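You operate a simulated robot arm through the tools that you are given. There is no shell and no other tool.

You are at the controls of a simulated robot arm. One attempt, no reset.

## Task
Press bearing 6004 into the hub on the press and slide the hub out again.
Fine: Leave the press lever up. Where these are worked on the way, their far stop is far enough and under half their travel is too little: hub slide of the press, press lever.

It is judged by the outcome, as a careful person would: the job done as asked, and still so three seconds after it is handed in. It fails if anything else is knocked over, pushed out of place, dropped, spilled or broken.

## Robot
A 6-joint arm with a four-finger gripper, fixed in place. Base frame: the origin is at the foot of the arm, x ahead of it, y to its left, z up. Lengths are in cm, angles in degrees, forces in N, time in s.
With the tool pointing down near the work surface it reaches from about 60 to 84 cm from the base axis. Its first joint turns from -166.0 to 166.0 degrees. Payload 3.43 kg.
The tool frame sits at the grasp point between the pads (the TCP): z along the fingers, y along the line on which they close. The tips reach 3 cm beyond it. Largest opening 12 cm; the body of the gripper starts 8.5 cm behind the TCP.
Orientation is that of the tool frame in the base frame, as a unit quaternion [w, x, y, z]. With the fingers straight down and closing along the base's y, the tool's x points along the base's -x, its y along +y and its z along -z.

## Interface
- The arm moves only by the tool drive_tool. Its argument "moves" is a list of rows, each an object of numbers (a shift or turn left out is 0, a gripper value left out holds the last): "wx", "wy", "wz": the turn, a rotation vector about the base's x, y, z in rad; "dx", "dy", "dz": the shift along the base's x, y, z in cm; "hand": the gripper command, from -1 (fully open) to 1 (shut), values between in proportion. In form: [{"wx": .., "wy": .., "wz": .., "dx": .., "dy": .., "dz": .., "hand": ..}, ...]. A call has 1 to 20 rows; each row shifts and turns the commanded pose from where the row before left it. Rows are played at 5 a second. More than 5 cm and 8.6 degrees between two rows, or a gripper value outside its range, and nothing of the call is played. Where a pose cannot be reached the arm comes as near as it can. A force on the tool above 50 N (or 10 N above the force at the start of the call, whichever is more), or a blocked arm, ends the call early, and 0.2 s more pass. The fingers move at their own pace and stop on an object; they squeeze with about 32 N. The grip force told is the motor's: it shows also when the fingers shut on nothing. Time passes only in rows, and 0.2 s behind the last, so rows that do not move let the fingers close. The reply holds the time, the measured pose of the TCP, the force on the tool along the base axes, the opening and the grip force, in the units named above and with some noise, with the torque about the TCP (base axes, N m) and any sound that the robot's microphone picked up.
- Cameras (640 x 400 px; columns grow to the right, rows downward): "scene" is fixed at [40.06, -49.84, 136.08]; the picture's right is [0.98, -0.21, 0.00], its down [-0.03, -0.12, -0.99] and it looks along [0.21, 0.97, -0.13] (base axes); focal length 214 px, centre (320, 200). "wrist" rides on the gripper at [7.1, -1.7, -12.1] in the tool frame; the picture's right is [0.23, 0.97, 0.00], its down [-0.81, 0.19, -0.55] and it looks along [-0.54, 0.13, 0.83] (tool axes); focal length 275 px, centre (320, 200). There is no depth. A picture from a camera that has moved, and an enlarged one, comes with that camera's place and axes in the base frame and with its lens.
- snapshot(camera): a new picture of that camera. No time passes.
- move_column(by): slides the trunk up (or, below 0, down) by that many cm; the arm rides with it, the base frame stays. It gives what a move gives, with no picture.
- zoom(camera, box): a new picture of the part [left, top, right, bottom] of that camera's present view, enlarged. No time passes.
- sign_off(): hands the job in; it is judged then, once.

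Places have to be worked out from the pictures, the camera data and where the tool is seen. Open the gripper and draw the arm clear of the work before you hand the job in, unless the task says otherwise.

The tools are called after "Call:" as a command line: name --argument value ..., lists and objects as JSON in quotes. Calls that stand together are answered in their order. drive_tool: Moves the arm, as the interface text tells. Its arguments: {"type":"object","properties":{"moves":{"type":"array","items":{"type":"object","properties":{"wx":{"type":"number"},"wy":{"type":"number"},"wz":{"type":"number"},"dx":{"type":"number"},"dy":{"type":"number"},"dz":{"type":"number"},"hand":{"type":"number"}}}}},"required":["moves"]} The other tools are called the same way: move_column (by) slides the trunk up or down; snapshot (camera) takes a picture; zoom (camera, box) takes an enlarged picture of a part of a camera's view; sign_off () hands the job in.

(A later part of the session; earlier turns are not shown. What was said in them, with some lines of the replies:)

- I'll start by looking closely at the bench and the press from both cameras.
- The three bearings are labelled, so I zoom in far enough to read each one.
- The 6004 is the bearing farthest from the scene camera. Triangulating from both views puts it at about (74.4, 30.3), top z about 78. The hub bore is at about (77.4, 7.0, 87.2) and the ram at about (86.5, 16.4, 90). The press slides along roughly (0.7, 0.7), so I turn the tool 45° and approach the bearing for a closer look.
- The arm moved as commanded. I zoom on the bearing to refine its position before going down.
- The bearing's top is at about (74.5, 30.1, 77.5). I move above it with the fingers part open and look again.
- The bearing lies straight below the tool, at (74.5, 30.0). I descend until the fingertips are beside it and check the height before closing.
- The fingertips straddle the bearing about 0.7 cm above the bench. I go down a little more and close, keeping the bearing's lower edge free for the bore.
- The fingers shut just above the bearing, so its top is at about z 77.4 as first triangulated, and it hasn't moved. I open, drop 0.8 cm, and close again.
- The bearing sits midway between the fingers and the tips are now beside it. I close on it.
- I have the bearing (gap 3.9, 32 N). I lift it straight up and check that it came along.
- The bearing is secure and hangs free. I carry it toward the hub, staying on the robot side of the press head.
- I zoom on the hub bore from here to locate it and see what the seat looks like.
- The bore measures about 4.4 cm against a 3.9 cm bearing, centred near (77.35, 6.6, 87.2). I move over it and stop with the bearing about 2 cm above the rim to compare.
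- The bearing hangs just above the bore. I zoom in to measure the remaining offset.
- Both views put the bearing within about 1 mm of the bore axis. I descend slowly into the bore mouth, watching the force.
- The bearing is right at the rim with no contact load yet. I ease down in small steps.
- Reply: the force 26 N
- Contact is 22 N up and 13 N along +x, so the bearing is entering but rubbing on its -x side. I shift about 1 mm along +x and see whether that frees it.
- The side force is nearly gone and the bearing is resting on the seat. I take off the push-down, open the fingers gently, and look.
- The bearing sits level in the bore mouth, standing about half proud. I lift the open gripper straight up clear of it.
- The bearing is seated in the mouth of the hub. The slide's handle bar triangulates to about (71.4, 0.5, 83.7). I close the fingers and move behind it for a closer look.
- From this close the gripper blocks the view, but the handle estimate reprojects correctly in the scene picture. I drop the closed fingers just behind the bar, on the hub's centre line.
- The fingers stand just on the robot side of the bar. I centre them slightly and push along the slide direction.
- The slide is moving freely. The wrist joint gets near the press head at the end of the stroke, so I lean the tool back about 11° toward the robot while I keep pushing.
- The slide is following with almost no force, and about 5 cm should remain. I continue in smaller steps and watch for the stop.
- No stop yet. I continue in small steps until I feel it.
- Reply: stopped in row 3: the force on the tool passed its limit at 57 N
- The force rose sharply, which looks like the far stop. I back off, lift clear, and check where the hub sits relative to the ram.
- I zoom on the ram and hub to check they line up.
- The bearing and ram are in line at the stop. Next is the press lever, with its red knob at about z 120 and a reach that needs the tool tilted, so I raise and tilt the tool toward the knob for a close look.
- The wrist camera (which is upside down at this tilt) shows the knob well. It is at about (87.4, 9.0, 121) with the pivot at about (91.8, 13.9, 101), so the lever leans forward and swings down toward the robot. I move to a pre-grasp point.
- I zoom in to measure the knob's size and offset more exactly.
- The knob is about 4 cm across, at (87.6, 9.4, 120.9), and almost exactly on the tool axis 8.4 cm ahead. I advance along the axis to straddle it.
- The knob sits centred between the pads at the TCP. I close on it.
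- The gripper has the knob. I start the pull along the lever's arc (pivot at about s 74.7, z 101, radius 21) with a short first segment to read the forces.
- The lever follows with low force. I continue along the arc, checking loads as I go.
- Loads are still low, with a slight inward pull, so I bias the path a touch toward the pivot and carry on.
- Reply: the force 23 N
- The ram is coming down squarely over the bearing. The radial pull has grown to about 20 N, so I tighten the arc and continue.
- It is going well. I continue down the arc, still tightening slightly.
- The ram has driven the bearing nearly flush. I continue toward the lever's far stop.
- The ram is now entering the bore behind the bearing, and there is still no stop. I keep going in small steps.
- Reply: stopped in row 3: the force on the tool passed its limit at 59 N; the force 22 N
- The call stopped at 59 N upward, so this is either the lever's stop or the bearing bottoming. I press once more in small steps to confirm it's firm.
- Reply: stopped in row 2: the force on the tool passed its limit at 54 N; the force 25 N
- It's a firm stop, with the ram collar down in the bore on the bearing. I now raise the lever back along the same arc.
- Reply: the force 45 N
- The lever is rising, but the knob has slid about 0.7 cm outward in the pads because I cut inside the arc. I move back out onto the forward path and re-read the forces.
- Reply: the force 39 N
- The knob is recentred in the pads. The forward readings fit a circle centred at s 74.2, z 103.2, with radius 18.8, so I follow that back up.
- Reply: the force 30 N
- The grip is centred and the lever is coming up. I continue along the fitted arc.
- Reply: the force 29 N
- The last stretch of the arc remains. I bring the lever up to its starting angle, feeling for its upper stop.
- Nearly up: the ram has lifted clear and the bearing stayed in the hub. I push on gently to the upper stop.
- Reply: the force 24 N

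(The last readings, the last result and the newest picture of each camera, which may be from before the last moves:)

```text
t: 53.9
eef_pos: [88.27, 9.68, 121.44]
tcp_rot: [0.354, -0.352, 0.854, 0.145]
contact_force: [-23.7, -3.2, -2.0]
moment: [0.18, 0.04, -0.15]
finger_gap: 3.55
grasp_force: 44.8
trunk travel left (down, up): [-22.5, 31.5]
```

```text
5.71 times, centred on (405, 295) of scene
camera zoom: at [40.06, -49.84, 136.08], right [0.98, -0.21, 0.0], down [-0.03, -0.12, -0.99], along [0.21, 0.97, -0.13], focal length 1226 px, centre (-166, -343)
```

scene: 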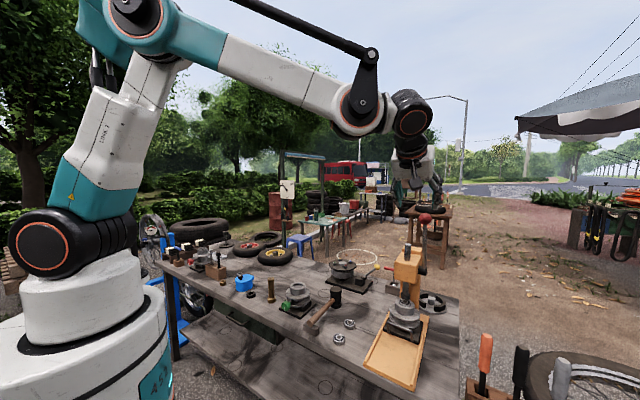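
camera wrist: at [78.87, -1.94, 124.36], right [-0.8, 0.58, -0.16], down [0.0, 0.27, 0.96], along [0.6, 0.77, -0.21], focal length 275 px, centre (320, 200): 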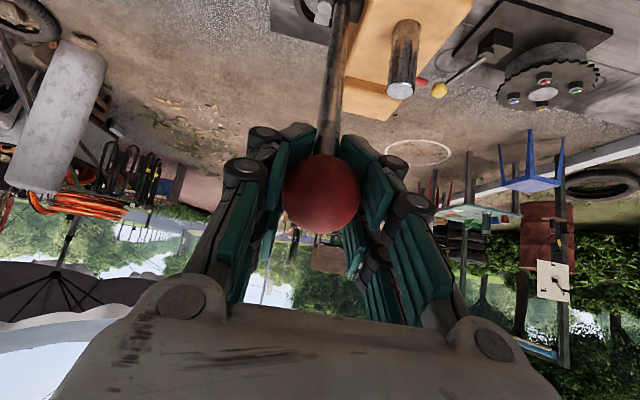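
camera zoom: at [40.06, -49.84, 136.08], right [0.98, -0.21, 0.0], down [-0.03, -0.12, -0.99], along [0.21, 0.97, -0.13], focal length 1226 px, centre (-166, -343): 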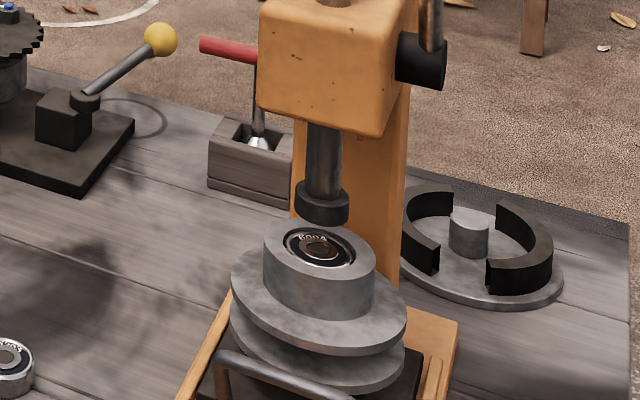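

The lever is back against its upper stop and the bearing sits recessed in the bore. I relax the push, open the fingers, and back straight off along the tool axis.

Call:
drive_tool --moves '[{"dx": -0.12, "dy": -0.12}, {}, {"hand": 0.2}, {"hand": -0.3}, {}, {"dx": -0.75, "dy": -0.75, "dz": 1.06}, {"dx": -1.5, "dy": -1.5, "dz": 2.1}, {"dx": -2, "dy": -2, "dz": 2.6}, {}]'

Call:
snapshot --camera "wrist"

Call:
zoom --camera "scene" --box '[370, 180, 450, 350]'

Call:
zoom --camera "scene" --box '[390, 280, 420, 315]'

```text
t: 55.9
eef_pos: [84.08, 5.46, 127.04]
tcp_rot: [0.353, -0.352, 0.854, 0.146]
contact_force: [0.3, -0.4, 0.0]
moment: [0.02, -0.04, -0.03]
finger_gap: 7.78
grasp_force: 0.0
trunk travel left (down, up): [-22.5, 31.5]
```

```text
taken
camera wrist: at [75.58, -5.24, 130.45], right [-0.8, 0.58, -0.16], down [0.0, 0.27, 0.96], along [0.6, 0.77, -0.21], focal length 275 px, centre (320, 200)
```

wrist: 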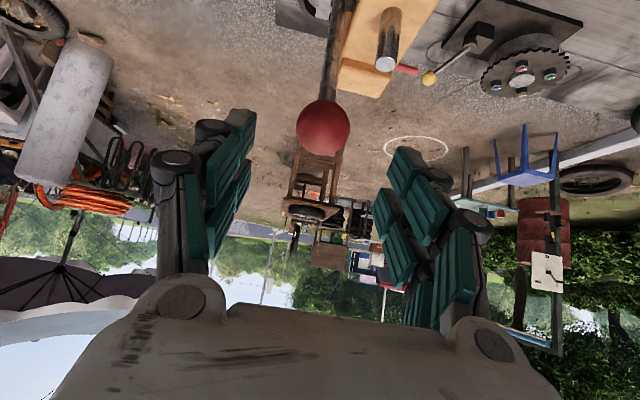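

```text
2.35 times, centred on (410, 265) of scene
camera zoom: at [40.06, -49.84, 136.08], right [0.98, -0.21, 0.0], down [-0.03, -0.12, -0.99], along [0.21, 0.97, -0.13], focal length 505 px, centre (108, 47)
```

zoom: 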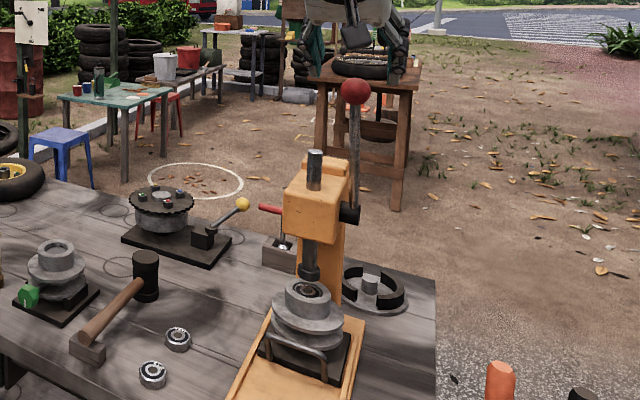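

```text
11.43 times, centred on (405, 298) of scene
camera zoom: at [40.06, -49.84, 136.08], right [0.98, -0.21, 0.0], down [-0.03, -0.12, -0.99], along [0.21, 0.97, -0.13], focal length 2451 px, centre (-651, -914)
```

zoom: 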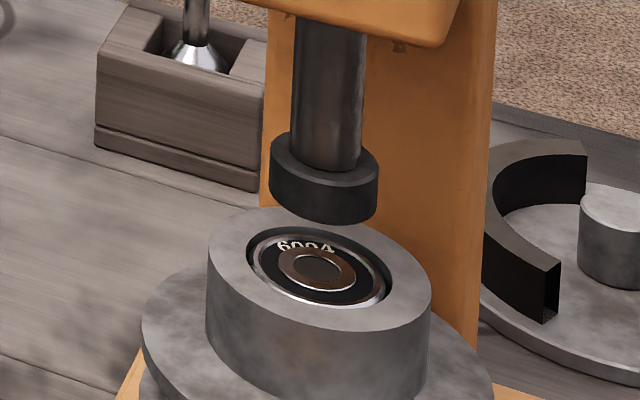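

The bearing is flush in the hub and the lever stands exactly where it started. To pull the slide out I'll grip its bar with the fingers closing along the slide direction, tool tilted back 35° to clear the press head. I retreat and turn the tool 90°.

Call:
drive_tool --moves '[{"dx": -2, "dy": -1.5, "dz": 0, "wx": -0.0617, "wy": 0.0617}, {"dx": -2, "dy": -1.5, "dz": 0, "wx": -0.0617, "wy": 0.0617}, {"dx": -0.73, "dy": -0.05, "dz": -1.4, "wx": 0.0579, "wy": 0.0579, "wz": -0.117}, {"dx": -0.73, "dy": -0.05, "dz": -1.4, "wx": 0.0579, "wy": 0.0579, "wz": -0.117}, {"dx": -0.73, "dy": -0.05, "dz": -1.4, "wx": 0.0579, "wy": 0.0579, "wz": -0.117}, {"dx": -0.73, "dy": -0.05, "dz": -1.4, "wx": 0.0579, "wy": 0.0579, "wz": -0.117}, {"dx": -0.73, "dy": -0.05, "dz": -1.4, "wx": 0.0579, "wy": 0.0579, "wz": -0.117}, {"dx": -0.73, "dy": -0.05, "dz": -1.4, "wx": 0.0579, "wy": 0.0579, "wz": -0.117}, {"dx": -0.73, "dy": -0.05, "dz": -1.4, "wx": 0.0579, "wy": 0.0579, "wz": -0.117}, {"dx": -0.73, "dy": -0.05, "dz": -1.4, "wx": 0.0579, "wy": 0.0579, "wz": -0.117}, {"dx": -0.73, "dy": -0.05, "dz": -1.4, "wx": 0.0579, "wy": 0.0579, "wz": -0.117}, {"dx": -0.73, "dy": -0.05, "dz": -1.4, "wx": 0.0579, "wy": 0.0579, "wz": -0.117}, {"dx": -0.73, "dy": -0.05, "dz": -1.4, "wx": 0.0579, "wy": 0.0579, "wz": -0.117}, {}]'

Call:
snapshot --camera "wrist"

Call:
snapshot --camera "scene"

```text
t: 58.9
eef_pos: [71.93, 1.61, 111.56]
tcp_rot: [0.114, 0.367, 0.881, 0.277]
contact_force: [0.3, 0.7, -0.5]
moment: [0.0, -0.01, -0.01]
finger_gap: 7.78
grasp_force: 0.1
trunk travel left (down, up): [-22.5, 31.5]
```

```text
taken
camera wrist: at [60.97, 1.05, 120.53], right [0.4, 0.73, 0.56], down [0.46, -0.69, 0.56], along [0.79, 0.03, -0.61], focal length 275 px, centre (320, 200)
```

wrist: 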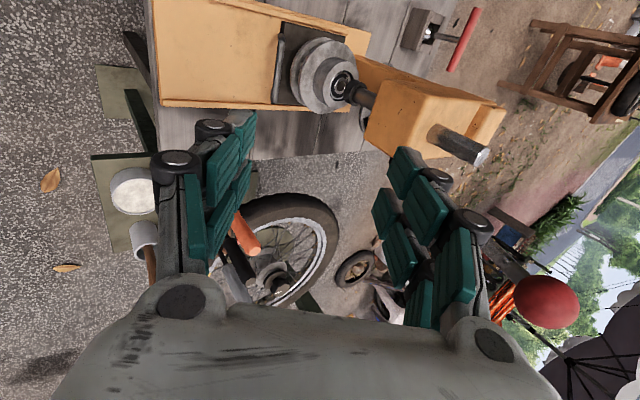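

```text
taken
```

scene: 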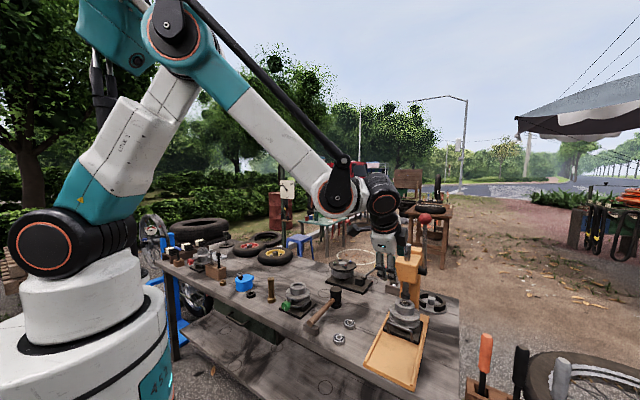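

This is a good side view of the hub and slide. I zoom on the handle from both cameras to locate it.

Call:
zoom --camera "wrist" --box '[250, 0, 400, 120]'

Call:
zoom --camera "scene" --box '[370, 295, 430, 355]'

```text
3.33 times, centred on (325, 60) of wrist
camera zoom: at [60.97, 1.05, 120.53], right [0.4, 0.73, 0.56], down [0.46, -0.69, 0.56], along [0.79, 0.03, -0.61], focal length 918 px, centre (303, 667)
```

zoom: 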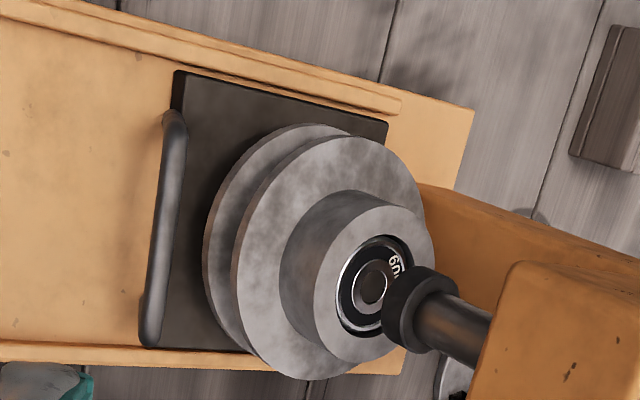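

```text
6.67 times, centred on (400, 325) of scene
camera zoom: at [40.06, -49.84, 136.08], right [0.98, -0.21, 0.0], down [-0.03, -0.12, -0.99], along [0.21, 0.97, -0.13], focal length 1430 px, centre (-213, -633)
```

zoom: 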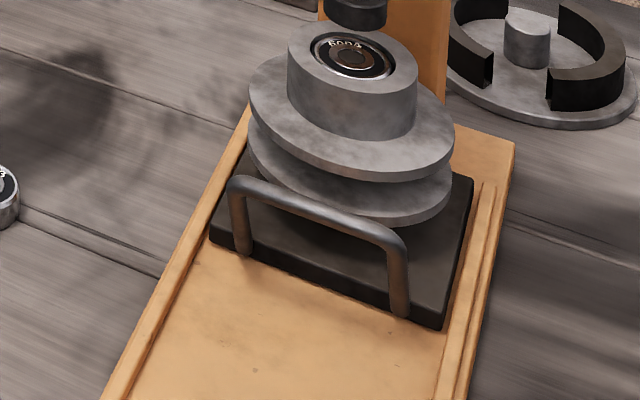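

The handle bar is at about (81.1, 10.6, 82.9). I set a 4 cm opening and move to a pre-grasp point 8 cm back along the tool axis.

Call:
drive_tool --moves '[{"dx": 0.88, "dy": 0.85, "dz": -3.47, "hand": 0.33}, {"dx": 0.88, "dy": 0.85, "dz": -3.47}, {"dx": 0.88, "dy": 0.85, "dz": -3.47}, {"dx": 0.88, "dy": 0.85, "dz": -3.47}, {"dx": 0.88, "dy": 0.85, "dz": -3.47}, {"dx": 0.88, "dy": 0.85, "dz": -3.47}, {}]'

Call:
snapshot --camera "wrist"

Call:
zoom --camera "scene" --box '[360, 270, 430, 360]'

```text
t: 60.5
eef_pos: [77.3, 7.1, 90.55]
tcp_rot: [0.113, 0.365, 0.881, 0.278]
contact_force: [-1.3, -0.6, -0.3]
moment: [0.02, 0.0, -0.02]
finger_gap: 4.02
grasp_force: 0.1
trunk travel left (down, up): [-22.5, 31.5]
```

```text
taken
camera wrist: at [66.34, 6.29, 99.47], right [0.4, 0.73, 0.56], down [0.46, -0.69, 0.56], along [0.79, 0.03, -0.61], focal length 275 px, centre (320, 200)
```

wrist: 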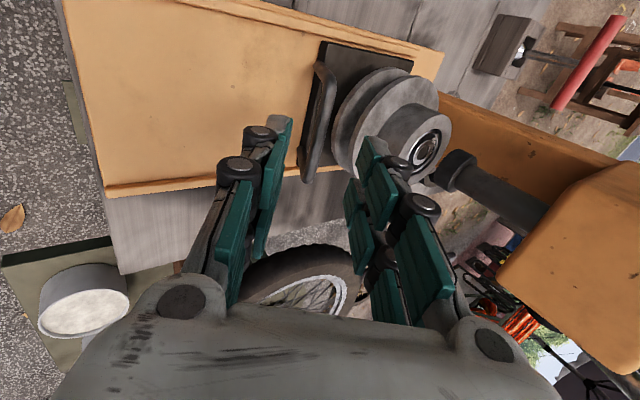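

```text
4.44 times, centred on (395, 315) of scene
camera zoom: at [40.06, -49.84, 136.08], right [0.98, -0.21, 0.0], down [-0.03, -0.12, -0.99], along [0.21, 0.97, -0.13], focal length 953 px, centre (-13, -311)
```

zoom: 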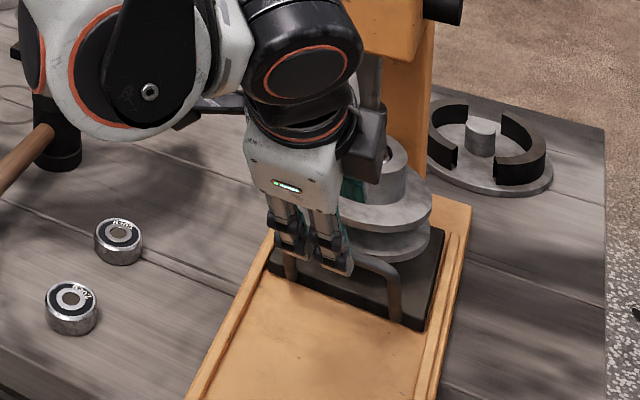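

The bar lies on the tool axis, about 9.6 cm ahead. I advance most of the way and check.

Call:
drive_tool --moves '[{"dx": 0.81, "dy": 0.81, "dz": -1.64}, {"dx": 0.81, "dy": 0.81, "dz": -1.64}, {"dx": 0.6, "dy": 0.6, "dz": -1.23}, {}, {}]'

Call:
snapshot --camera "wrist"

Call:
zoom --camera "scene" --box '[360, 270, 430, 360]'

```text
t: 61.7
eef_pos: [79.5, 9.05, 86.16]
tcp_rot: [0.114, 0.366, 0.881, 0.277]
contact_force: [0.5, -0.2, 0.1]
moment: [-0.01, -0.02, 0.0]
finger_gap: 4.04
grasp_force: 0.0
trunk travel left (down, up): [-22.5, 31.5]
```

```text
taken
camera wrist: at [68.59, 8.35, 95.09], right [0.4, 0.73, 0.56], down [0.46, -0.69, 0.56], along [0.79, 0.03, -0.61], focal length 275 px, centre (320, 200)
```

wrist: 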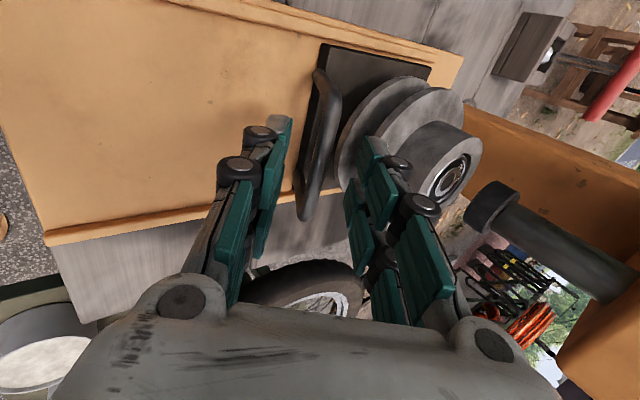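

```text
4.44 times, centred on (395, 315) of scene
camera zoom: at [40.06, -49.84, 136.08], right [0.98, -0.21, 0.0], down [-0.03, -0.12, -0.99], along [0.21, 0.97, -0.13], focal length 953 px, centre (-13, -311)
```

zoom: 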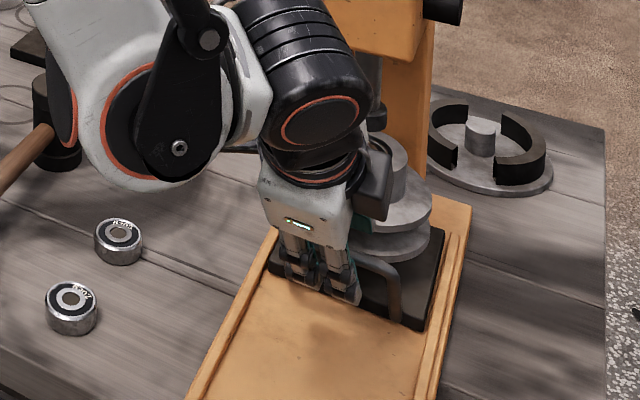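

The front finger passes close to the hub flange, so I narrow the opening to 2.8 cm, bias slightly toward the robot, and advance the last 2 cm.

Call:
drive_tool --moves '[{"dx": -0.2, "dy": -0.2, "dz": -0.2, "hand": 0.53}, {}, {"dx": 0.3, "dy": 0.3, "dz": -0.62}, {"dx": 0.3, "dy": 0.3, "dz": -0.62}, {"dx": 0.3, "dy": 0.3, "dz": -0.62}, {}]'

Call:
snapshot --camera "wrist"

Call:
zoom --camera "scene" --box '[370, 300, 430, 360]'

```text
t: 63.1
eef_pos: [80.23, 9.88, 84.2]
tcp_rot: [0.113, 0.365, 0.882, 0.276]
contact_force: [0.0, -0.4, 0.0]
moment: [0.02, -0.02, 0.01]
finger_gap: 2.85
grasp_force: 0.0
trunk travel left (down, up): [-22.5, 31.5]
```

```text
taken
camera wrist: at [69.29, 9.11, 93.08], right [0.4, 0.73, 0.56], down [0.46, -0.69, 0.56], along [0.79, 0.03, -0.61], focal length 275 px, centre (320, 200)
```

wrist: 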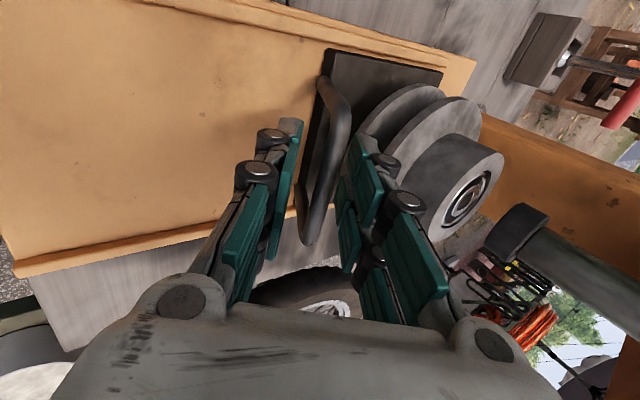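

```text
6.67 times, centred on (400, 330) of scene
camera zoom: at [40.06, -49.84, 136.08], right [0.98, -0.21, 0.0], down [-0.03, -0.12, -0.99], along [0.21, 0.97, -0.13], focal length 1430 px, centre (-213, -667)
```

zoom: 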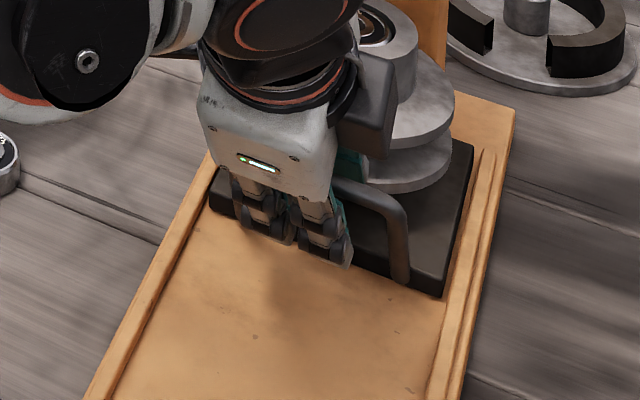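

The bar is between the fingers with no contact. I close and check that the gap stops at the bar's thickness.

Call:
drive_tool --moves '[{"hand": 0.7}, {"hand": 1}, {}, {}]'

Call:
snapshot --camera "wrist"

```text
t: 64.1
eef_pos: [80.19, 9.86, 84.27]
tcp_rot: [0.113, 0.366, 0.881, 0.278]
contact_force: [6.3, 2.0, 11.6]
moment: [0.23, 0.16, 0.18]
finger_gap: 0.89
grasp_force: 42.5
trunk travel left (down, up): [-22.5, 31.5]
```

```text
taken
camera wrist: at [69.27, 9.11, 93.15], right [0.4, 0.73, 0.56], down [0.46, -0.69, 0.56], along [0.79, 0.03, -0.61], focal length 275 px, centre (320, 200)
```

wrist: 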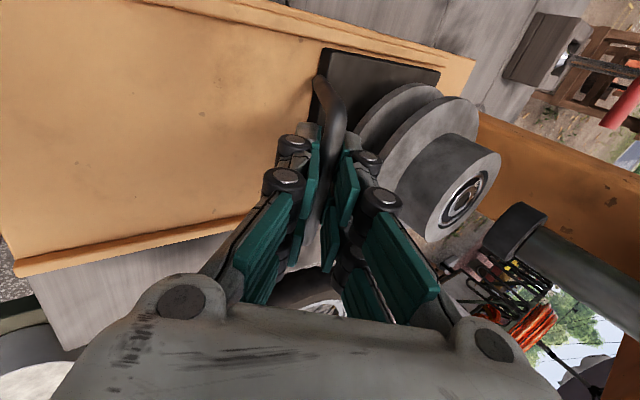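

I have the bar (gap 0.9 cm). I pull the slide out along its rails and watch the force.

Call:
drive_tool --moves '[{"dz": 0.08}, {"dx": -0.5, "dy": -0.5}, {"dx": -0.6, "dy": -0.6}, {"dx": -0.7, "dy": -0.7}, {"dx": -0.7, "dy": -0.7}, {}]'

Call:
zoom --camera "scene" --box '[350, 210, 450, 390]'

```text
t: 65.5
eef_pos: [77.6, 7.27, 84.24]
tcp_rot: [0.113, 0.365, 0.882, 0.277]
contact_force: [1.3, -0.7, 1.0]
moment: [-0.08, -0.09, -0.12]
finger_gap: 0.88
grasp_force: 42.8
trunk travel left (down, up): [-22.5, 31.5]
```

```text
2.22 times, centred on (400, 300) of scene
camera zoom: at [40.06, -49.84, 136.08], right [0.98, -0.21, 0.0], down [-0.03, -0.12, -0.99], along [0.21, 0.97, -0.13], focal length 477 px, centre (142, -22)
```

zoom: 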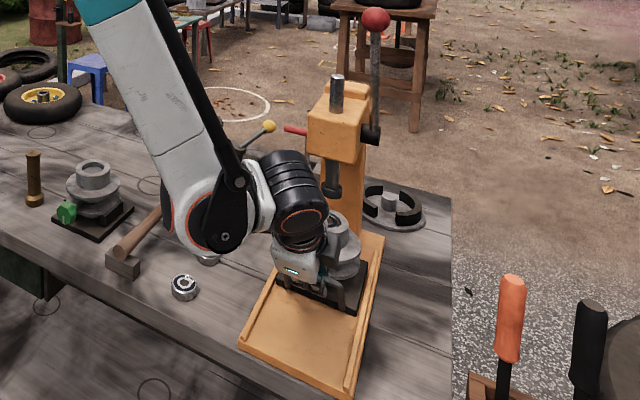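

The slide is following with nearly no load. I keep pulling toward the outer stop.

Call:
drive_tool --moves '[{"dx": -0.7, "dy": -0.7}, {"dx": -0.7, "dy": -0.7}, {"dx": -0.7, "dy": -0.7}, {"dx": -0.7, "dy": -0.7}, {"dx": -0.7, "dy": -0.7}, {}]'

Call:
zoom --camera "scene" --box '[350, 210, 450, 390]'

```text
t: 66.9
eef_pos: [74.1, 3.77, 84.28]
tcp_rot: [0.113, 0.365, 0.882, 0.277]
contact_force: [-4.3, 3.1, 8.2]
moment: [0.79, 0.75, 0.68]
finger_gap: 0.87
grasp_force: 42.4
trunk travel left (down, up): [-22.5, 31.5]
```

```text
2.22 times, centred on (400, 300) of scene
camera zoom: at [40.06, -49.84, 136.08], right [0.98, -0.21, 0.0], down [-0.03, -0.12, -0.99], along [0.21, 0.97, -0.13], focal length 477 px, centre (142, -22)
```

zoom: 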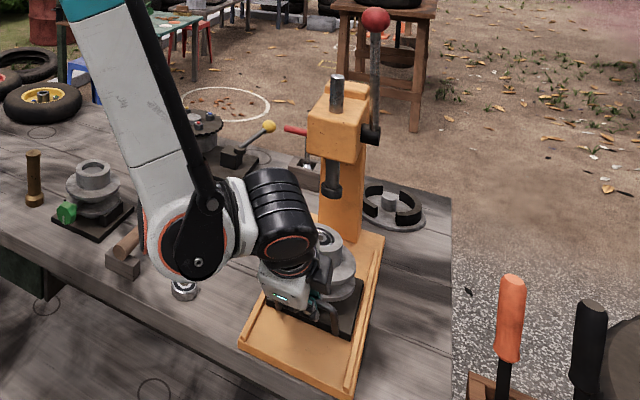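

The hub is well out. I estimate about 4-5 cm left, so I continue in smaller steps to the stop.

Call:
drive_tool --moves '[{"dx": -0.7, "dy": -0.7}, {"dx": -0.7, "dy": -0.7}, {"dx": -0.6, "dy": -0.6}, {"dx": -0.4, "dy": -0.4}, {}]'

Call:
zoom --camera "scene" --box '[350, 210, 450, 390]'

```text
t: 68.1
eef_pos: [71.72, 1.34, 84.25]
tcp_rot: [0.114, 0.365, 0.881, 0.277]
contact_force: [2.6, 0.8, 9.3]
moment: [0.06, 0.01, -0.04]
finger_gap: 0.86
grasp_force: 42.1
trunk travel left (down, up): [-22.5, 31.5]
```

```text
2.22 times, centred on (400, 300) of scene
camera zoom: at [40.06, -49.84, 136.08], right [0.98, -0.21, 0.0], down [-0.03, -0.12, -0.99], along [0.21, 0.97, -0.13], focal length 477 px, centre (142, -22)
```

zoom: 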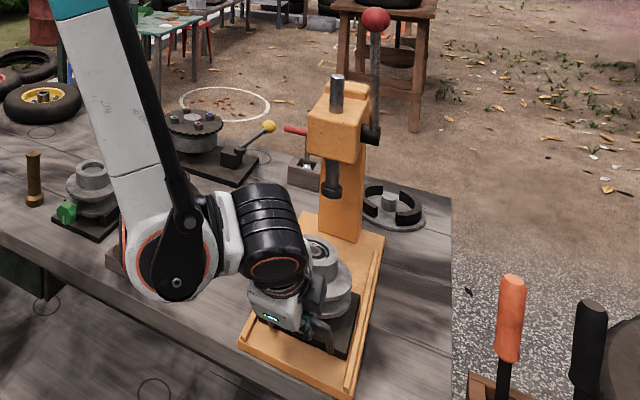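

The hub is almost at its original spot. I go the last bit in small steps until the stop.

Call:
drive_tool --moves '[{"dx": -0.35, "dy": -0.35}, {"dx": -0.35, "dy": -0.35}, {"dx": -0.3, "dy": -0.3}, {"dx": -0.25, "dy": -0.25}, {"dx": -0.2, "dy": -0.2}, {}]'

Call:
zoom --camera "scene" --box '[350, 210, 450, 390]'

```text
t: 69.3
eef_pos: [70.81, 0.3, 84.31]
tcp_rot: [0.113, 0.365, 0.88, 0.281]
contact_force: [21.3, 24.1, -5.1]
moment: [0.55, 0.49, 0.24]
finger_gap: 0.88
grasp_force: 43.2
trunk travel left (down, up): [-22.5, 31.5]
stopped in row 6: the force on the tool passed its limit at 54 N (the readings are from after the stop); the commanded pose is now the measured one
```

```text
2.22 times, centred on (400, 300) of scene
camera zoom: at [40.06, -49.84, 136.08], right [0.98, -0.21, 0.0], down [-0.03, -0.12, -0.99], along [0.21, 0.97, -0.13], focal length 477 px, centre (142, -22)
```

zoom: 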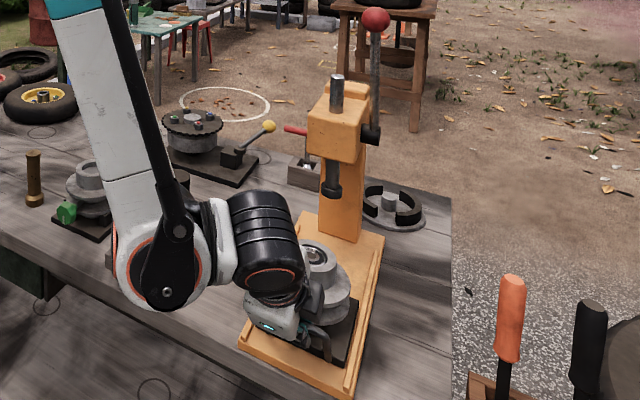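

The outer stop is reached. I relax, open to the narrow gap, and withdraw back along the tool axis.

Call:
drive_tool --moves '[{"dx": 0.08, "dy": 0.08}, {"hand": 0.7}, {"hand": 0.53}, {}, {"dx": -0.2, "dy": -0.2, "dz": 0.41}, {"dx": -0.4, "dy": -0.4, "dz": 0.82}, {"dx": -0.81, "dy": -0.81, "dz": 1.64}, {"dx": -1.2, "dy": -1.2, "dz": 2.5}, {"dx": -1.2, "dy": -1.2, "dz": 3}, {"dx": -1.0, "dy": -1.0, "dz": 4}, {"dz": 4.5}, {"dz": 4.5}, {}]'

Call:
snapshot --camera "wrist"

Call:
snapshot --camera "scene"

```text
t: 72.1
eef_pos: [65.99, -4.68, 105.61]
tcp_rot: [0.115, 0.365, 0.88, 0.28]
contact_force: [0.2, -0.6, -0.2]
moment: [0.03, -0.03, -0.02]
finger_gap: 2.82
grasp_force: 0.1
trunk travel left (down, up): [-22.5, 31.5]
```

```text
taken
camera wrist: at [55.0, -5.51, 114.53], right [0.4, 0.72, 0.56], down [0.46, -0.69, 0.56], along [0.79, 0.03, -0.61], focal length 275 px, centre (320, 200)
```

wrist: 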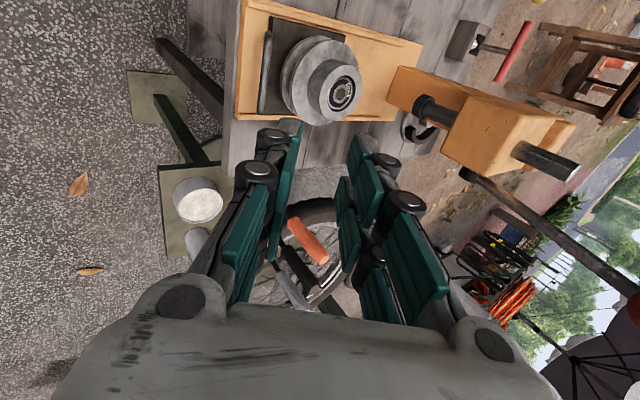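

```text
taken
```

scene: 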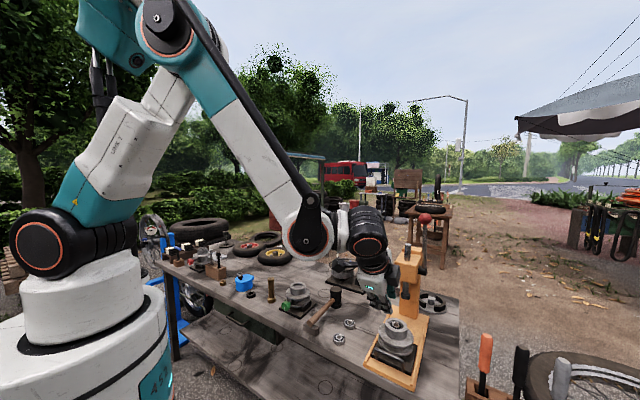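

I've let go of the handle and the arm is clear. I move further away, open the hand fully, and inspect the final state.

Call:
drive_tool --moves '[{"dx": -1.5, "dy": 0, "dz": 4, "hand": -1}, {"dx": -1.5, "dy": 0, "dz": 4}, {"dx": -1.5, "dy": 0, "dz": 4}, {"dx": -1.5, "dy": 0, "dz": 4}, {"dx": -1.5, "dy": 0, "dz": 4}, {}, {}]'

Call:
zoom --camera "scene" --box '[355, 300, 435, 395]'

Call:
zoom --camera "scene" --box '[320, 190, 480, 400]'

Call:
zoom --camera "scene" --box '[380, 310, 415, 345]'

```text
t: 73.7
eef_pos: [58.23, -4.68, 125.65]
tcp_rot: [0.114, 0.365, 0.881, 0.28]
contact_force: [0.0, -0.1, -0.1]
moment: [0.02, 0.01, 0.0]
finger_gap: 12.01
grasp_force: 0.1
trunk travel left (down, up): [-22.5, 31.5]
```

```text
4.21 times, centred on (395, 348) of scene
camera zoom: at [40.06, -49.84, 136.08], right [0.98, -0.21, 0.0], down [-0.03, -0.12, -0.99], along [0.21, 0.97, -0.13], focal length 903 px, centre (4, -421)
```

zoom: 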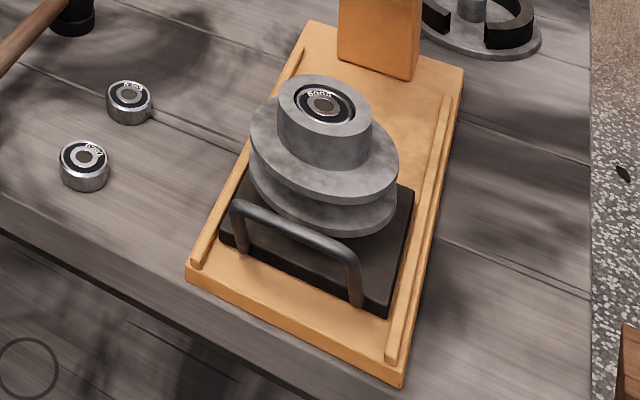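

```text
1.90 times, centred on (400, 295) of scene
camera zoom: at [40.06, -49.84, 136.08], right [0.98, -0.21, 0.0], down [-0.03, -0.12, -0.99], along [0.21, 0.97, -0.13], focal length 408 px, centre (168, 19)
```

zoom: 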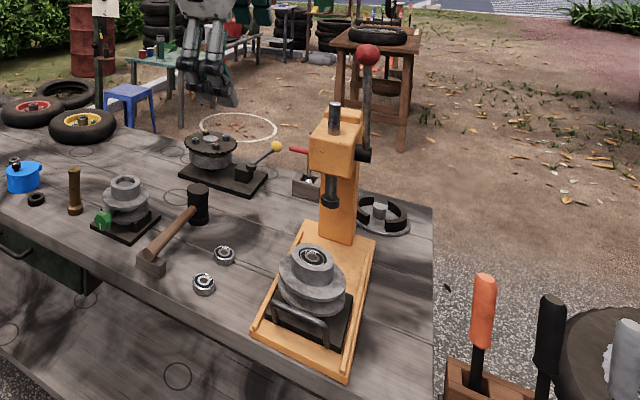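

```text
11.43 times, centred on (398, 328) of scene
camera zoom: at [40.06, -49.84, 136.08], right [0.98, -0.21, 0.0], down [-0.03, -0.12, -0.99], along [0.21, 0.97, -0.13], focal length 2451 px, centre (-566, -1257)
```

zoom: 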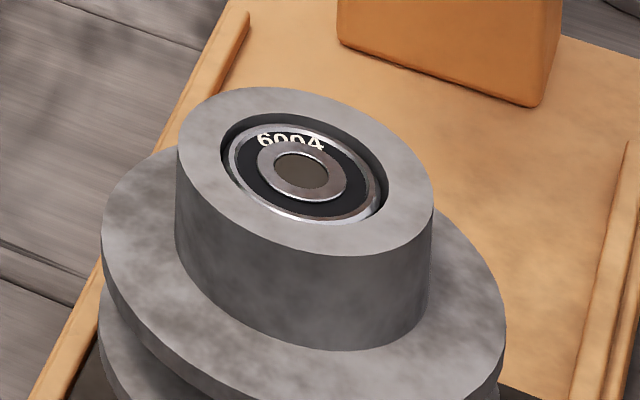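

Bearing 6004 sits recessed in the hub, the slide is back at its outer stop, and the lever is up. The other items look untouched, the gripper is open and the arm is clear, so I hand the job in.

Call:
sign_off

```text
The job is handed in.
```

Bearing 6004 is pressed into the hub on the press, and the hub has been slid back out to its outer stop. I've handed the job in.

- **Bearing:** it sits level and slightly below the rim of the hub bore. It still looked that way in the last pictures, after the slide was pulled out.
- **Slide:** I pushed it in until it hit a firm stop with the bearing under the ram, then pulled it out until it stopped at its starting position.
- **Lever:** I pulled it down until it would go no further, with the ram down in the bore. I then raised it to its upper stop, and the knob is back where it started.
- **Surroundings:** the other two bearings, the mallet and the rest of the bench look unmoved. The gripper is open and the arm is clear of the work.

On the way back up I cut inside the lever's arc, and the knob slid about 0.7 cm in the grip. I recentred it and finished the lift without letting go.
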